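You operate a simulated robot arm through the tools that you are given. There is no shell and no other tool. Be economical: measure what you need, move in short steps, check, and stop when the job is done.

Carry out the task below with a simulated robot arm. There is one attempt and no reset: what you move stays moved.

TASK
Take the blue weight from the top of the wooden bench with blue legs and leave it on top of the white block.

It is judged by the outcome, as a careful person would: the job done as asked, and still so three seconds after it is handed in. It fails if anything else is knocked over, pushed out of place, dropped, spilled or broken.

THE ROBOT
A 6-joint arm with a two-finger parallel gripper, fixed in place. Base frame: the origin is at the foot of the arm, x ahead of it, y to its left, z up; the work surface is at about z = 0. Lengths are in m, angles in rad, forces in N, time in s.
With the tool pointing down near the work surface it reaches from about 0.18 to 0.46 m from the base axis. Its first joint turns from -1.222 to 1.222 rad. Payload 1.9 kg.
Tool frame: the origin (TCP) lies between the finger pads and is the grasp point; the fingertips stand 0.023 m ahead of it; z points along the fingers, y is the line along which they close. The gripper opens to 0.094 m. The fingers are 0.038 m wide and 0.01 m thick; the gripper's body (0.054 by 0.096 m) begins 0.039 m behind the TCP.
Orientation is that of the tool frame in the base frame, as [roll, pitch, yaw] about the fixed x, y, z axes, in that order (R = Rz(yaw) Ry(pitch) Rx(roll)). With the fingers straight down and closing along the base's y, the tool's x points along the base's -x, its y along +y and its z along -z.

THE INTERFACE
- The arm moves only by the tool play_rows. Its argument "rows" is a list of rows, each a list of 6 numbers: the shift along the tool's x, y, z in m, then the turn, a rotation vector about the tool's x, y, z in rad. In form: [[x, y, z, rx, ry, rz], ...]. A call has 1 to 10 rows; each row is the pose to reach, as a shift and turn from the pose commanded when the call began, along the tool's axes at that moment. "jaw" is the closure, from 0 (fully open) to 1 (shut), set as the call begins (left out, the last holds). A row lasts 0.2 s, in which the tool goes at most 0.05 m and 0.15 rad; a call with a longer step from one row to the next is refused whole, and so is a gripper value outside its range. A pose out of reach is approached as far as the arm can. The call stops where the force on the tool passes 40 N (or 10 N more than at its start, if that is more) or the arm is blocked; 0.2 s more then pass. The fingers move at their own pace (about 0.108 m/s each) and stop on an object; they squeeze with about 28 N. The grip force told is the motor's: it shows also when the fingers shut on nothing. Time passes only in rows, and 0.2 s behind the last, so rows that repeat a pose let the fingers close. It gives the time, the measured TCP pose, the force on the tool (base axes), the opening and the grip force at its end, in the units of the frame above (readings bear some noise).
- Cameras (640 x 400 px; columns grow to the right, rows downward): "scene" is fixed at [0.0384, 0.3059, 0.4108]; the picture's right is [-0.89, -0.46, 0.00], its down [-0.31, 0.61, -0.73] and it looks along [0.33, -0.65, -0.68] (base axes); focal length 214 px, centre (320, 200). "wrist" rides on the gripper at [-0.039, 0, -0.044] in the tool frame; the picture's right is [0.00, -1.00, 0.00], its down [0.97, 0.00, -0.24] and it looks along [0.24, 0.00, 0.97] (tool axes); focal length 218 px, centre (320, 200).
- get_image(camera): a new picture of that camera. No time passes.
- probe_pixels(camera, pixels): for up to 12 pixels [column, row] of the newest picture of that camera ("zoom" is the newest enlarged one), the place [x, y, z] in the base frame of the surface seen there, good to about 0.002 m. No time passes.
- zoom(camera, box): a new picture of the part [left, top, right, bottom] of that camera's present view, enlarged. No time passes.
- finish_job(): hands the job in; it is judged then, once.

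Work in short steps. Measure before you move; look again where a grasp or a placing could have gone wrong, and mend it. You have 60 turns and 22 pictures in all, the two below and enlarged ones among them. Open the gripper and draw the arm clear of the work before you hand the job in, unless the task says otherwise; then end with one line.

The tools are called by a JSON object that holds its "op" and its "data". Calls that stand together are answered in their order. play_rows: Moves the arm, as the interface text tells. Its arguments: {"type":"object","properties":{"rows":{"type":"array"},"jaw":{"type":"number"}},"required":["rows"]} The other tools are called the same way: get_image (camera) takes a picture; probe_pixels (camera, pixels) gives the place of the surface under pixels of a picture; zoom (camera, box) takes an enlarged picture of a part of a camera's view; finish_job () hands the job in.

At the start:

```text
time_s: 0.0
eef_pos: [0.2792, -0.1356, 0.2741]
tool_rot: [-3.14, 0.001, 3.141]
ft_force: [-0.6, 1.1, 0.1]
gripper_width: 0.0939
finger_force: 0.1
```

scene: 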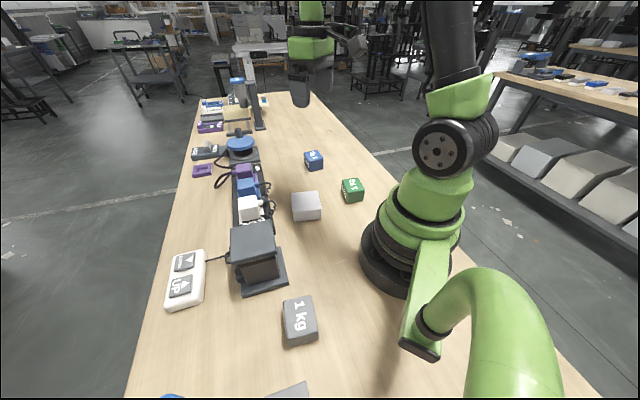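
wrist: 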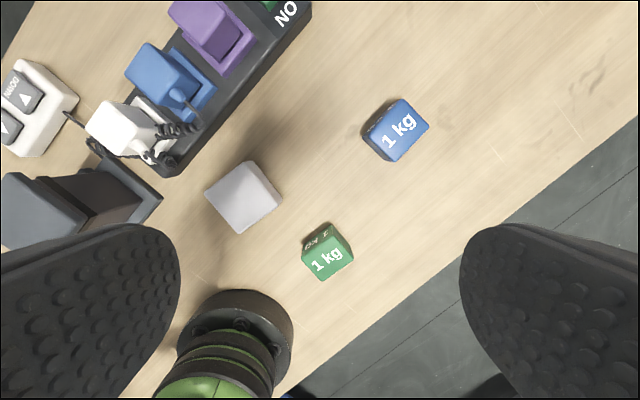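

The blue weight appears at wrist (397,130) and a light block at (243,197). I'll enlarge and probe them, and also check the blue object at the scene's bottom edge.

{"op": "zoom", "data": {"camera": "wrist", "box": [180, 80, 460, 290]}}

{"op": "zoom", "data": {"camera": "scene", "box": [150, 80, 390, 230]}}

{"op": "probe_pixels", "data": {"camera": "wrist", "pixels": [[397, 130], [402, 100], [428, 127], [395, 160], [370, 135], [243, 195], [247, 162], [282, 197], [240, 232], [207, 195], [327, 260], [450, 200]]}}

{"op": "probe_pixels", "data": {"camera": "scene", "pixels": [[313, 155], [306, 200], [352, 184], [172, 396], [290, 392], [249, 206], [300, 315]]}}

```text
1.90 times, centred on (320, 185) of wrist
```

zoom: 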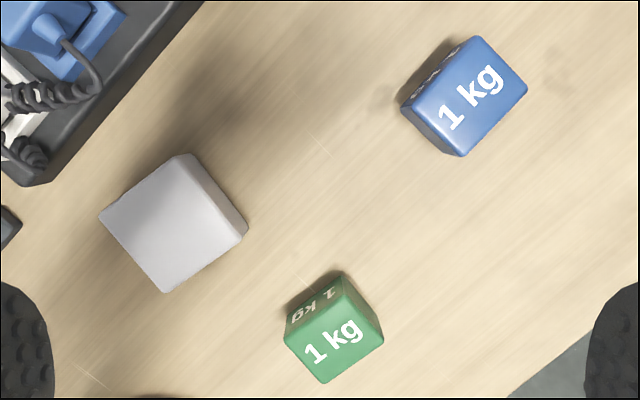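

```text
2.67 times, centred on (270, 155) of scene
```

zoom: 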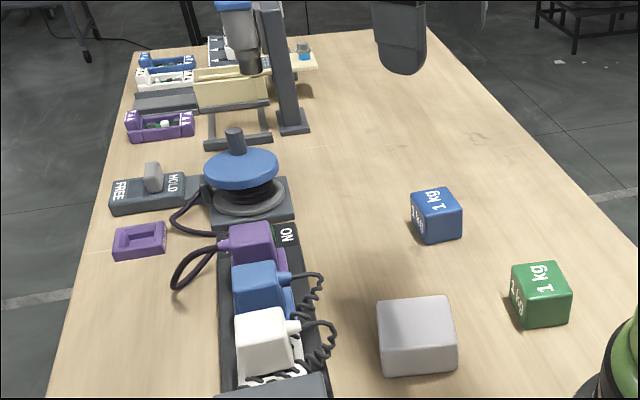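

```text
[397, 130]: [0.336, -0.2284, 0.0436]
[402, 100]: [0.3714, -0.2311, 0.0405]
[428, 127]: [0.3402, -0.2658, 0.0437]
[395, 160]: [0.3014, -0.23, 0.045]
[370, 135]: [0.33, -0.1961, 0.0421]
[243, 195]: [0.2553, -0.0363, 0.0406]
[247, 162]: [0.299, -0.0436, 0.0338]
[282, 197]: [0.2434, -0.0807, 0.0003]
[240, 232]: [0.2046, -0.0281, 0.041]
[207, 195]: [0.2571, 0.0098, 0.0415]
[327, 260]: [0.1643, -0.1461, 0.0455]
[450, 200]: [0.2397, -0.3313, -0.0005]
```

```text
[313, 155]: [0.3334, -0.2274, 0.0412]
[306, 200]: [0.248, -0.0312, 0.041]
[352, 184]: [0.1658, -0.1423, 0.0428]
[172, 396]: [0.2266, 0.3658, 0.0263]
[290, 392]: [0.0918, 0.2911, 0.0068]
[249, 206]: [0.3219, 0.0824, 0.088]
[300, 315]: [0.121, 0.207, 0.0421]
```

The blue 1 kg weight stands at about (0.335,-0.23), top z 0.043; the white block's top is at z 0.041. There's another bluish thing at about (0.227,0.366), so I'll swing the wrist camera left to rule out another bench and weight there.

{"op": "play_rows", "data": {"rows": [[0, 0.04, 0, 0, 0, 0], [0, 0.08, 0, 0, 0, 0], [0, 0.12, 0, 0, 0, 0], [0, 0.16, 0, 0, 0, 0], [0, 0.2, 0, 0, 0, 0], [0, 0.24, 0, 0, 0, 0], [0, 0.28, 0, 0, 0, 0], [0, 0.32, 0, 0, 0, 0], [0, 0.35, 0, 0, 0, 0]]}}

{"op": "get_image", "data": {"camera": "wrist"}}

```text
time_s: 2.0
eef_pos: [0.2782, 0.2172, 0.2751]
tool_rot: [-3.141, 0.0, 3.139]
ft_force: [-0.4, -0.4, -0.3]
gripper_width: 0.0939
finger_force: 0.1
```

```text
17 pictures are left
```

wrist: 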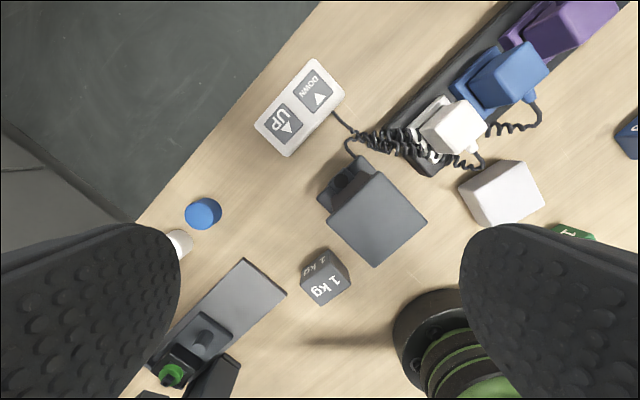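

Here there's only a blue cap at (203,213). I'll also check the far end, where a small wooden plate with something blue shows near scene (263,100).

{"op": "zoom", "data": {"camera": "scene", "box": [190, 70, 290, 140]}}

{"op": "probe_pixels", "data": {"camera": "scene", "pixels": [[264, 98], [266, 104], [240, 110], [238, 85]]}}

{"op": "probe_pixels", "data": {"camera": "wrist", "pixels": [[203, 210], [182, 244], [505, 190], [500, 162], [460, 185], [478, 223], [540, 203], [495, 225], [530, 165]]}}

```text
5.71 times, centred on (240, 105) of scene
```

zoom: 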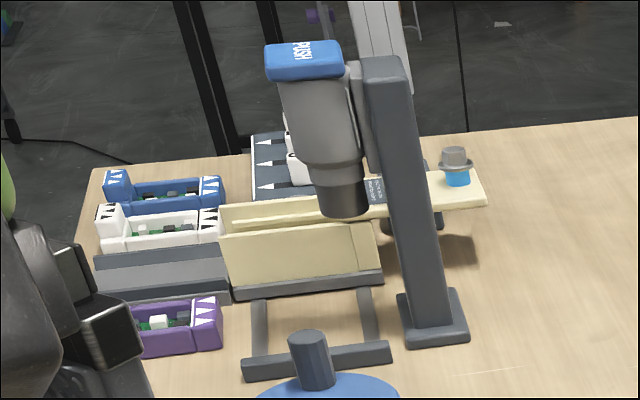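

```text
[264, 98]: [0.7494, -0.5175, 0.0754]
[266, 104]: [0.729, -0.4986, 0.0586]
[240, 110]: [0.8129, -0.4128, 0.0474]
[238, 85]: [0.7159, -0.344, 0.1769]
```

```text
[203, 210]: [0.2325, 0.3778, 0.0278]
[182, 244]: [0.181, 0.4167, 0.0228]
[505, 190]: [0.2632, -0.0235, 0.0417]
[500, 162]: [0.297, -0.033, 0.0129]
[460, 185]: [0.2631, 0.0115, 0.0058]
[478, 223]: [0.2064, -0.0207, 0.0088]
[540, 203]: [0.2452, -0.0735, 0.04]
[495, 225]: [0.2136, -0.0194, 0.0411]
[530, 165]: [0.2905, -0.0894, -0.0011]
```

Those are out of reach and irrelevant, so the target is the blue 1 kg weight on the work bench. I'll go above it at (0.336,-0.23), turned about 45° to match its edges, and look again.

{"op": "play_rows", "data": {"rows": [[-0.0058, -0.0447, 0, 0, 0, 0.0785], [-0.0116, -0.0894, 0, 0, 0, 0.157], [-0.0174, -0.1341, 0, 0, 0, 0.2355], [-0.0232, -0.1788, 0, 0, 0, 0.314], [-0.029, -0.2235, 0, 0, 0, 0.3925], [-0.0348, -0.2682, 0, 0, 0, 0.471], [-0.0406, -0.3129, 0, 0, 0, 0.5495], [-0.0464, -0.3576, 0, 0, 0, 0.628], [-0.0522, -0.4023, 0, 0, 0, 0.7065], [-0.058, -0.447, 0, 0, 0, 0.785]]}}

{"op": "get_image", "data": {"camera": "wrist"}}

```text
time_s: 4.2
eef_pos: [0.3381, -0.2321, 0.2734]
tool_rot: [3.141, -0.001, 2.354]
ft_force: [0.7, 0.0, -0.1]
gripper_width: 0.094
finger_force: 0.0
```

```text
15 pictures are left
```

wrist: 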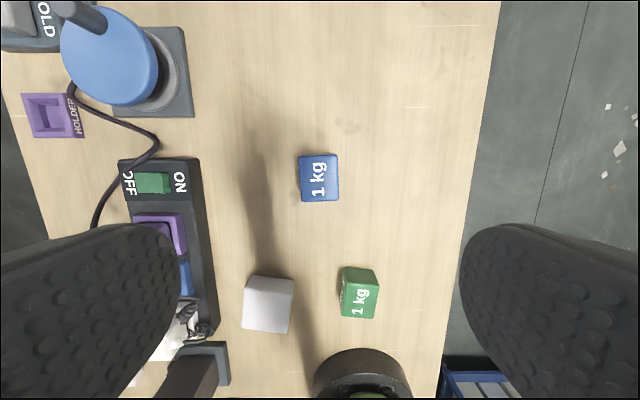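

The weight is nearly square to the tool at cols 298–339, rows 153–202. I'll zoom and probe its edges.

{"op": "zoom", "data": {"camera": "wrist", "box": [230, 140, 390, 340]}}

{"op": "probe_pixels", "data": {"camera": "wrist", "pixels": [[305, 158], [336, 158], [337, 197], [305, 197], [320, 156], [320, 199], [303, 178], [336, 178], [249, 279], [290, 282], [286, 330], [245, 325]]}}

```text
2.00 times, centred on (310, 240) of wrist
```

zoom: 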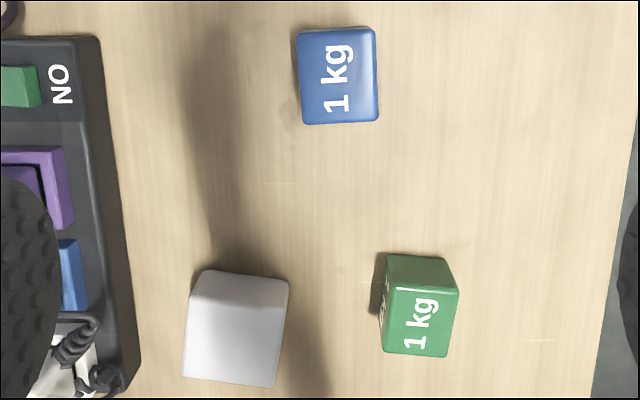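

```text
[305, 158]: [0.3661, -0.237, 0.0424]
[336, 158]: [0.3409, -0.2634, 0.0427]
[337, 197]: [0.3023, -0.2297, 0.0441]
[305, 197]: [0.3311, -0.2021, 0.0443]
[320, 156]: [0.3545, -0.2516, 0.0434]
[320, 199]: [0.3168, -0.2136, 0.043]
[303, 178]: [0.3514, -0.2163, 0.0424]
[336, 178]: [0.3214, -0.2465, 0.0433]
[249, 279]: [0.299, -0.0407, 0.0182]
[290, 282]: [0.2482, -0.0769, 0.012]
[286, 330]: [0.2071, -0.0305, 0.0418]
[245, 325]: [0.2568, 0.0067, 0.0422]
```

The weight's centre is (0.335,-0.233), top z 0.043, about 0.045 m across, turned about 2.5° from the tool. I'll descend with a small correction to TCP z ≈ 0.03, fingers open.

{"op": "play_rows", "data": {"rows": [[0.001, -0.002, 0.045, 0, 0, -0.045], [0.001, -0.002, 0.09, 0, 0, -0.045], [0.001, -0.002, 0.135, 0, 0, -0.045], [0.001, -0.002, 0.175, 0, 0, -0.045], [0.001, -0.002, 0.205, 0, 0, -0.045], [0.001, -0.002, 0.23, 0, 0, -0.045], [0.001, -0.002, 0.245, 0, 0, -0.045], [0.001, -0.002, 0.245, 0, 0, -0.045]], "jaw": 0}}

{"op": "get_image", "data": {"camera": "wrist"}}

```text
time_s: 6.0
eef_pos: [0.335, -0.2309, 0.0283]
tool_rot: [3.141, 0.0, 2.398]
ft_force: [0.4, -0.3, -0.1]
gripper_width: 0.0937
finger_force: 0.0
```

```text
13 pictures are left
```

wrist: 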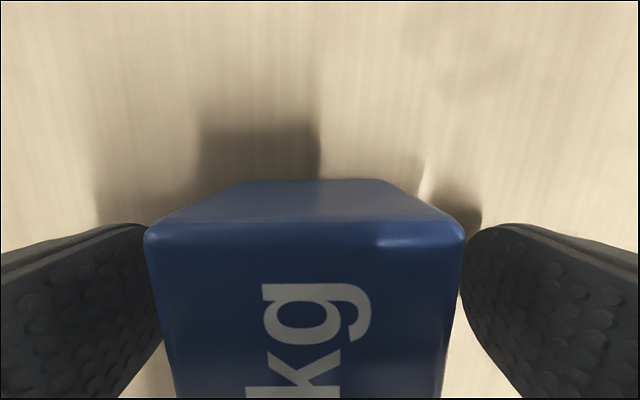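

The weight sits between the pads, square to them. I'll close the jaw.

{"op": "play_rows", "data": {"rows": [[0, 0, 0, 0, 0, 0], [0, 0, 0, 0, 0, 0], [0, 0, 0, 0, 0, 0], [0, 0, 0, 0, 0, 0]], "jaw": 1}}

```text
time_s: 7.0
eef_pos: [0.3351, -0.2311, 0.0292]
tool_rot: [-3.141, 0.0, 2.402]
ft_force: [2.6, 2.1, -0.9]
gripper_width: 0.0499
finger_force: 28.7
```

It's gripped at 0.05 m with 28.7 N. I'll lift it.

{"op": "play_rows", "data": {"rows": [[0, 0, -0.01, 0, 0, 0], [0, 0, -0.03, 0, 0, 0], [0, 0, -0.06, 0, 0, 0], [0, 0, -0.09, 0, 0, 0], [0, 0, -0.12, 0, 0, 0], [0, 0, -0.12, 0, 0, 0]]}}

{"op": "get_image", "data": {"camera": "wrist"}}

{"op": "zoom", "data": {"camera": "scene", "box": [230, 60, 390, 240]}}

```text
time_s: 8.4
eef_pos: [0.3355, -0.232, 0.148]
tool_rot: [-3.141, 0.0, 2.401]
ft_force: [0.4, 0.3, -10.3]
gripper_width: 0.05
finger_force: 27.6
```

```text
12 pictures are left
```

wrist: 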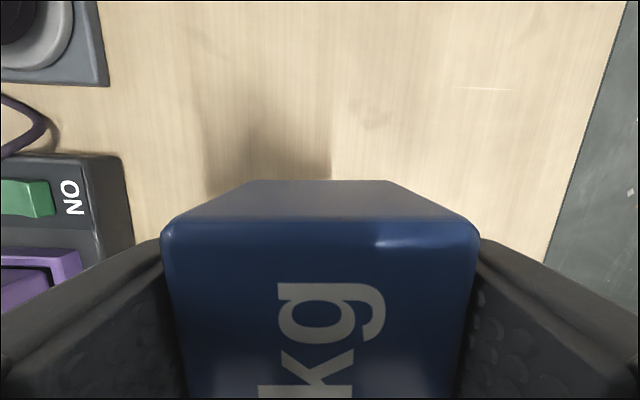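

```text
2.22 times, centred on (310, 150) of scene
```

zoom: 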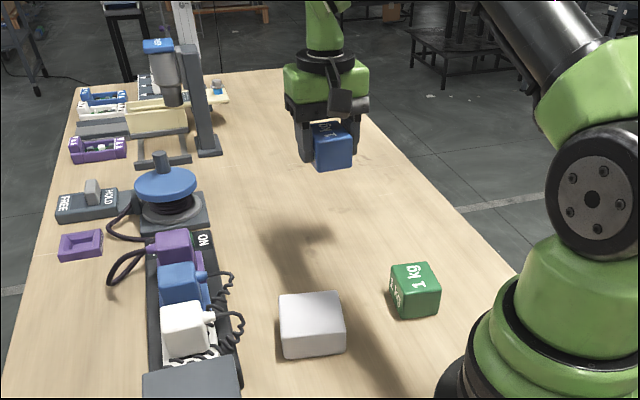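

The weight is held, at 10 N. Now I'll probe the block's top face accurately, plus the surrounding plug strip heights.

{"op": "zoom", "data": {"camera": "scene", "box": [270, 175, 350, 235]}}

```text
6.67 times, centred on (310, 205) of scene
```

zoom: 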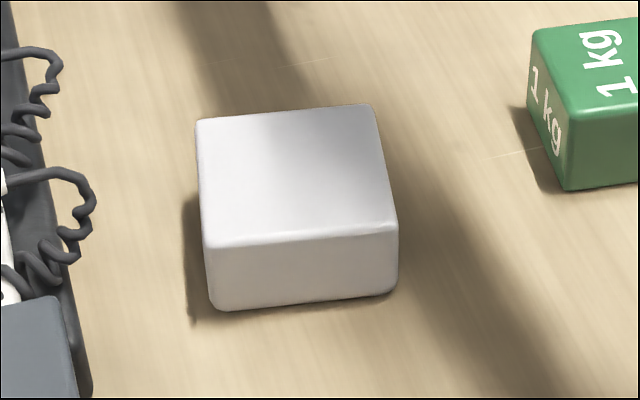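

{"op": "probe_pixels", "data": {"camera": "zoom", "pixels": [[203, 124], [370, 109], [390, 220], [212, 238], [295, 170], [285, 116], [300, 229], [207, 180], [382, 165], [75, 190], [40, 330]]}}

```text
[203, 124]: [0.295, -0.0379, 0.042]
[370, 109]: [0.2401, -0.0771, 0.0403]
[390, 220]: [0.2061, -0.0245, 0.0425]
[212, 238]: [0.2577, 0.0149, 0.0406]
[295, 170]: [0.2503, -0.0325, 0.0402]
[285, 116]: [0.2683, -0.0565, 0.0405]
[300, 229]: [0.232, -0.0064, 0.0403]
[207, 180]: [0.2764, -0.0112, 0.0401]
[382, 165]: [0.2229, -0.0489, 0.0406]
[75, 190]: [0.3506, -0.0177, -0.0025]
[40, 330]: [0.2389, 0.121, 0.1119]
```

The block's centre is (0.250,-0.031), top z 0.041, edges at about 35°. I'll carry the weight over at the present height, turning 0.21 rad to align.

{"op": "play_rows", "data": {"rows": [[0.0248, 0.0113, 0, 0, 0, 0.026], [0.0497, 0.0226, 0, 0, 0, 0.052], [0.0745, 0.0339, 0, 0, 0, 0.08], [0.0993, 0.0451, 0, 0, 0, 0.105], [0.1242, 0.0564, 0, 0, 0, 0.13], [0.149, 0.0677, 0, 0, 0, 0.16], [0.1739, 0.079, 0, 0, 0, 0.185], [0.1987, 0.0903, 0, 0, 0, 0.21], [0.1987, 0.0903, 0, 0, 0, 0.21]]}}

{"op": "get_image", "data": {"camera": "scene"}}

```text
time_s: 10.4
eef_pos: [0.2491, -0.0309, 0.1474]
tool_rot: [-3.141, -0.001, 2.19]
ft_force: [-0.6, -0.8, -9.9]
gripper_width: 0.05
finger_force: 27.8
```

```text
9 pictures are left
```

scene: 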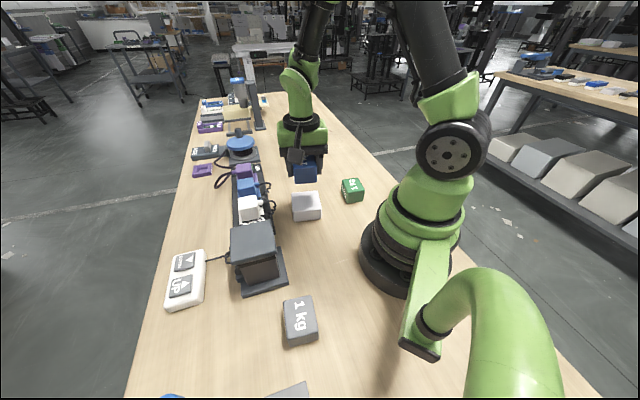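

The weight is above the block at (0.249,-0.031). I'll lower it to about 5 mm above the contact height.

{"op": "play_rows", "data": {"rows": [[0, 0, 0.025, 0, 0, 0], [0, 0, 0.045, 0, 0, 0], [0, 0, 0.06, 0, 0, 0], [0, 0, 0.07, 0, 0, 0], [0, 0, 0.072, 0, 0, 0], [0, 0, 0.072, 0, 0, 0]]}}

{"op": "zoom", "data": {"camera": "scene", "box": [260, 150, 360, 230]}}

```text
time_s: 11.8
eef_pos: [0.25, -0.0324, 0.0765]
tool_rot: [3.141, 0.002, 2.191]
ft_force: [0.2, 0.4, -10.5]
gripper_width: 0.0499
finger_force: 27.7
```

```text
5.00 times, centred on (310, 190) of scene
```

zoom: 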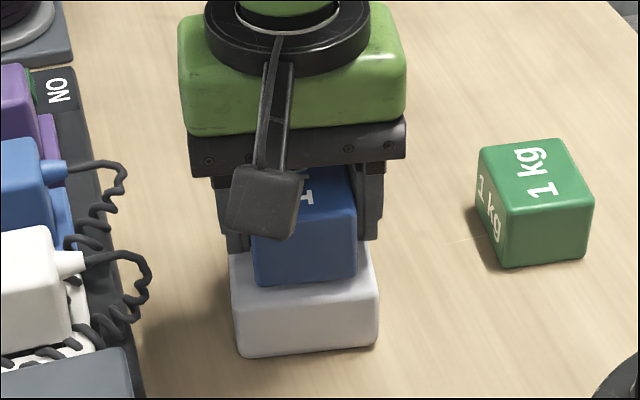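

It's centred and aligned. I'll creep down until the load comes off.

{"op": "play_rows", "data": {"rows": [[0, 0, 0.002, 0, 0, 0], [0, 0, 0.004, 0, 0, 0], [0, 0, 0.005, 0, 0, 0], [0, 0, 0.005, 0, 0, 0]]}}

```text
time_s: 12.8
eef_pos: [0.2484, -0.0331, 0.0709]
tool_rot: [3.141, 0.0, 2.189]
ft_force: [0.2, -0.2, -9.7]
gripper_width: 0.0498
finger_force: 27.8
```

{"op": "play_rows", "data": {"rows": [[0, 0, 0.001, 0, 0, 0], [0, 0, 0.002, 0, 0, 0], [0, 0, 0.002, 0, 0, 0]]}}

```text
time_s: 13.6
eef_pos: [0.2502, -0.032, 0.0695]
tool_rot: [-3.141, 0.001, 2.191]
ft_force: [-5.8, -1.7, 23.5]
gripper_width: 0.0499
finger_force: 28.4
```

Contact is made at +23.5 N. I'll ease up 1 mm and then open.

{"op": "play_rows", "data": {"rows": [[0, 0, -0.0008, 0, 0, 0], [0, 0, -0.0008, 0, 0, 0]]}}

{"op": "play_rows", "data": {"rows": [[0, 0, 0, 0, 0, 0], [0, 0, 0, 0, 0, 0], [0, 0, 0, 0, 0, 0], [0, 0, 0, 0, 0, 0]], "jaw": 0}}

{"op": "zoom", "data": {"camera": "scene", "box": [260, 150, 360, 230]}}

```text
time_s: 14.2
eef_pos: [0.2501, -0.0321, 0.0697]
tool_rot: [-3.141, 0.0, 2.191]
ft_force: [1.1, -2.0, -6.1]
gripper_width: 0.0496
finger_force: 28.1
```

```text
time_s: 15.2
eef_pos: [0.2503, -0.0314, 0.0694]
tool_rot: [3.14, -0.001, 2.192]
ft_force: [0.5, 0.8, 0.1]
gripper_width: 0.094
finger_force: 0.1
```

```text
5.00 times, centred on (310, 190) of scene
```

zoom: 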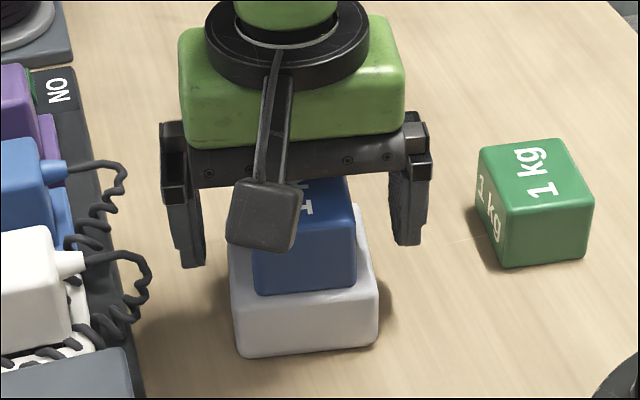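

The weight rests on the block and the fingers are clear on both sides. I'll go straight up.

{"op": "play_rows", "data": {"rows": [[0, 0, -0.02, 0, 0, 0], [0, 0, -0.05, 0, 0, 0], [0, 0, -0.09, 0, 0, 0], [0, 0, -0.13, 0, 0, 0], [0, 0, -0.17, 0, 0, 0], [0, 0, -0.19, 0, 0, 0], [0.03, -0.03, -0.19, 0, 0, 0], [0.03, -0.065, -0.19, 0, 0, 0]]}}

{"op": "get_image", "data": {"camera": "scene"}}

{"op": "zoom", "data": {"camera": "scene", "box": [260, 150, 360, 230]}}

```text
time_s: 17.0
eef_pos: [0.1793, -0.0459, 0.2602]
tool_rot: [-3.141, 0.001, 2.193]
ft_force: [-0.3, -0.4, 0.7]
gripper_width: 0.0942
finger_force: 0.1
```

```text
6 pictures are left
```

scene: 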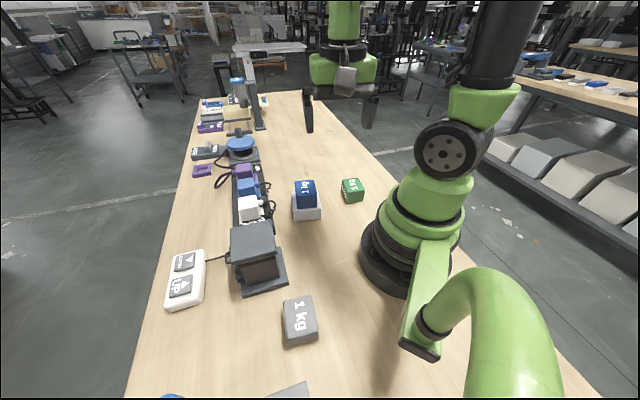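

```text
5.00 times, centred on (310, 190) of scene
```

zoom: 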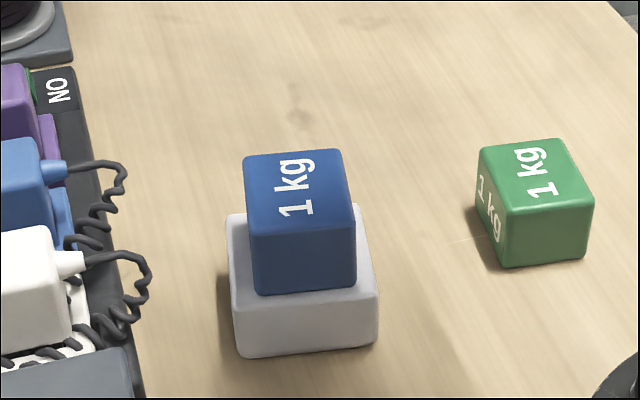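

The weight stands squarely on the white block, everything else is in place, and the arm is clear. I'm handing it in.

{"op": "finish_job", "data": {}}

```text
The job is handed in.
```

The blue 1 kg weight is now on top of the white block, the gripper is open and clear, and nothing else was moved.
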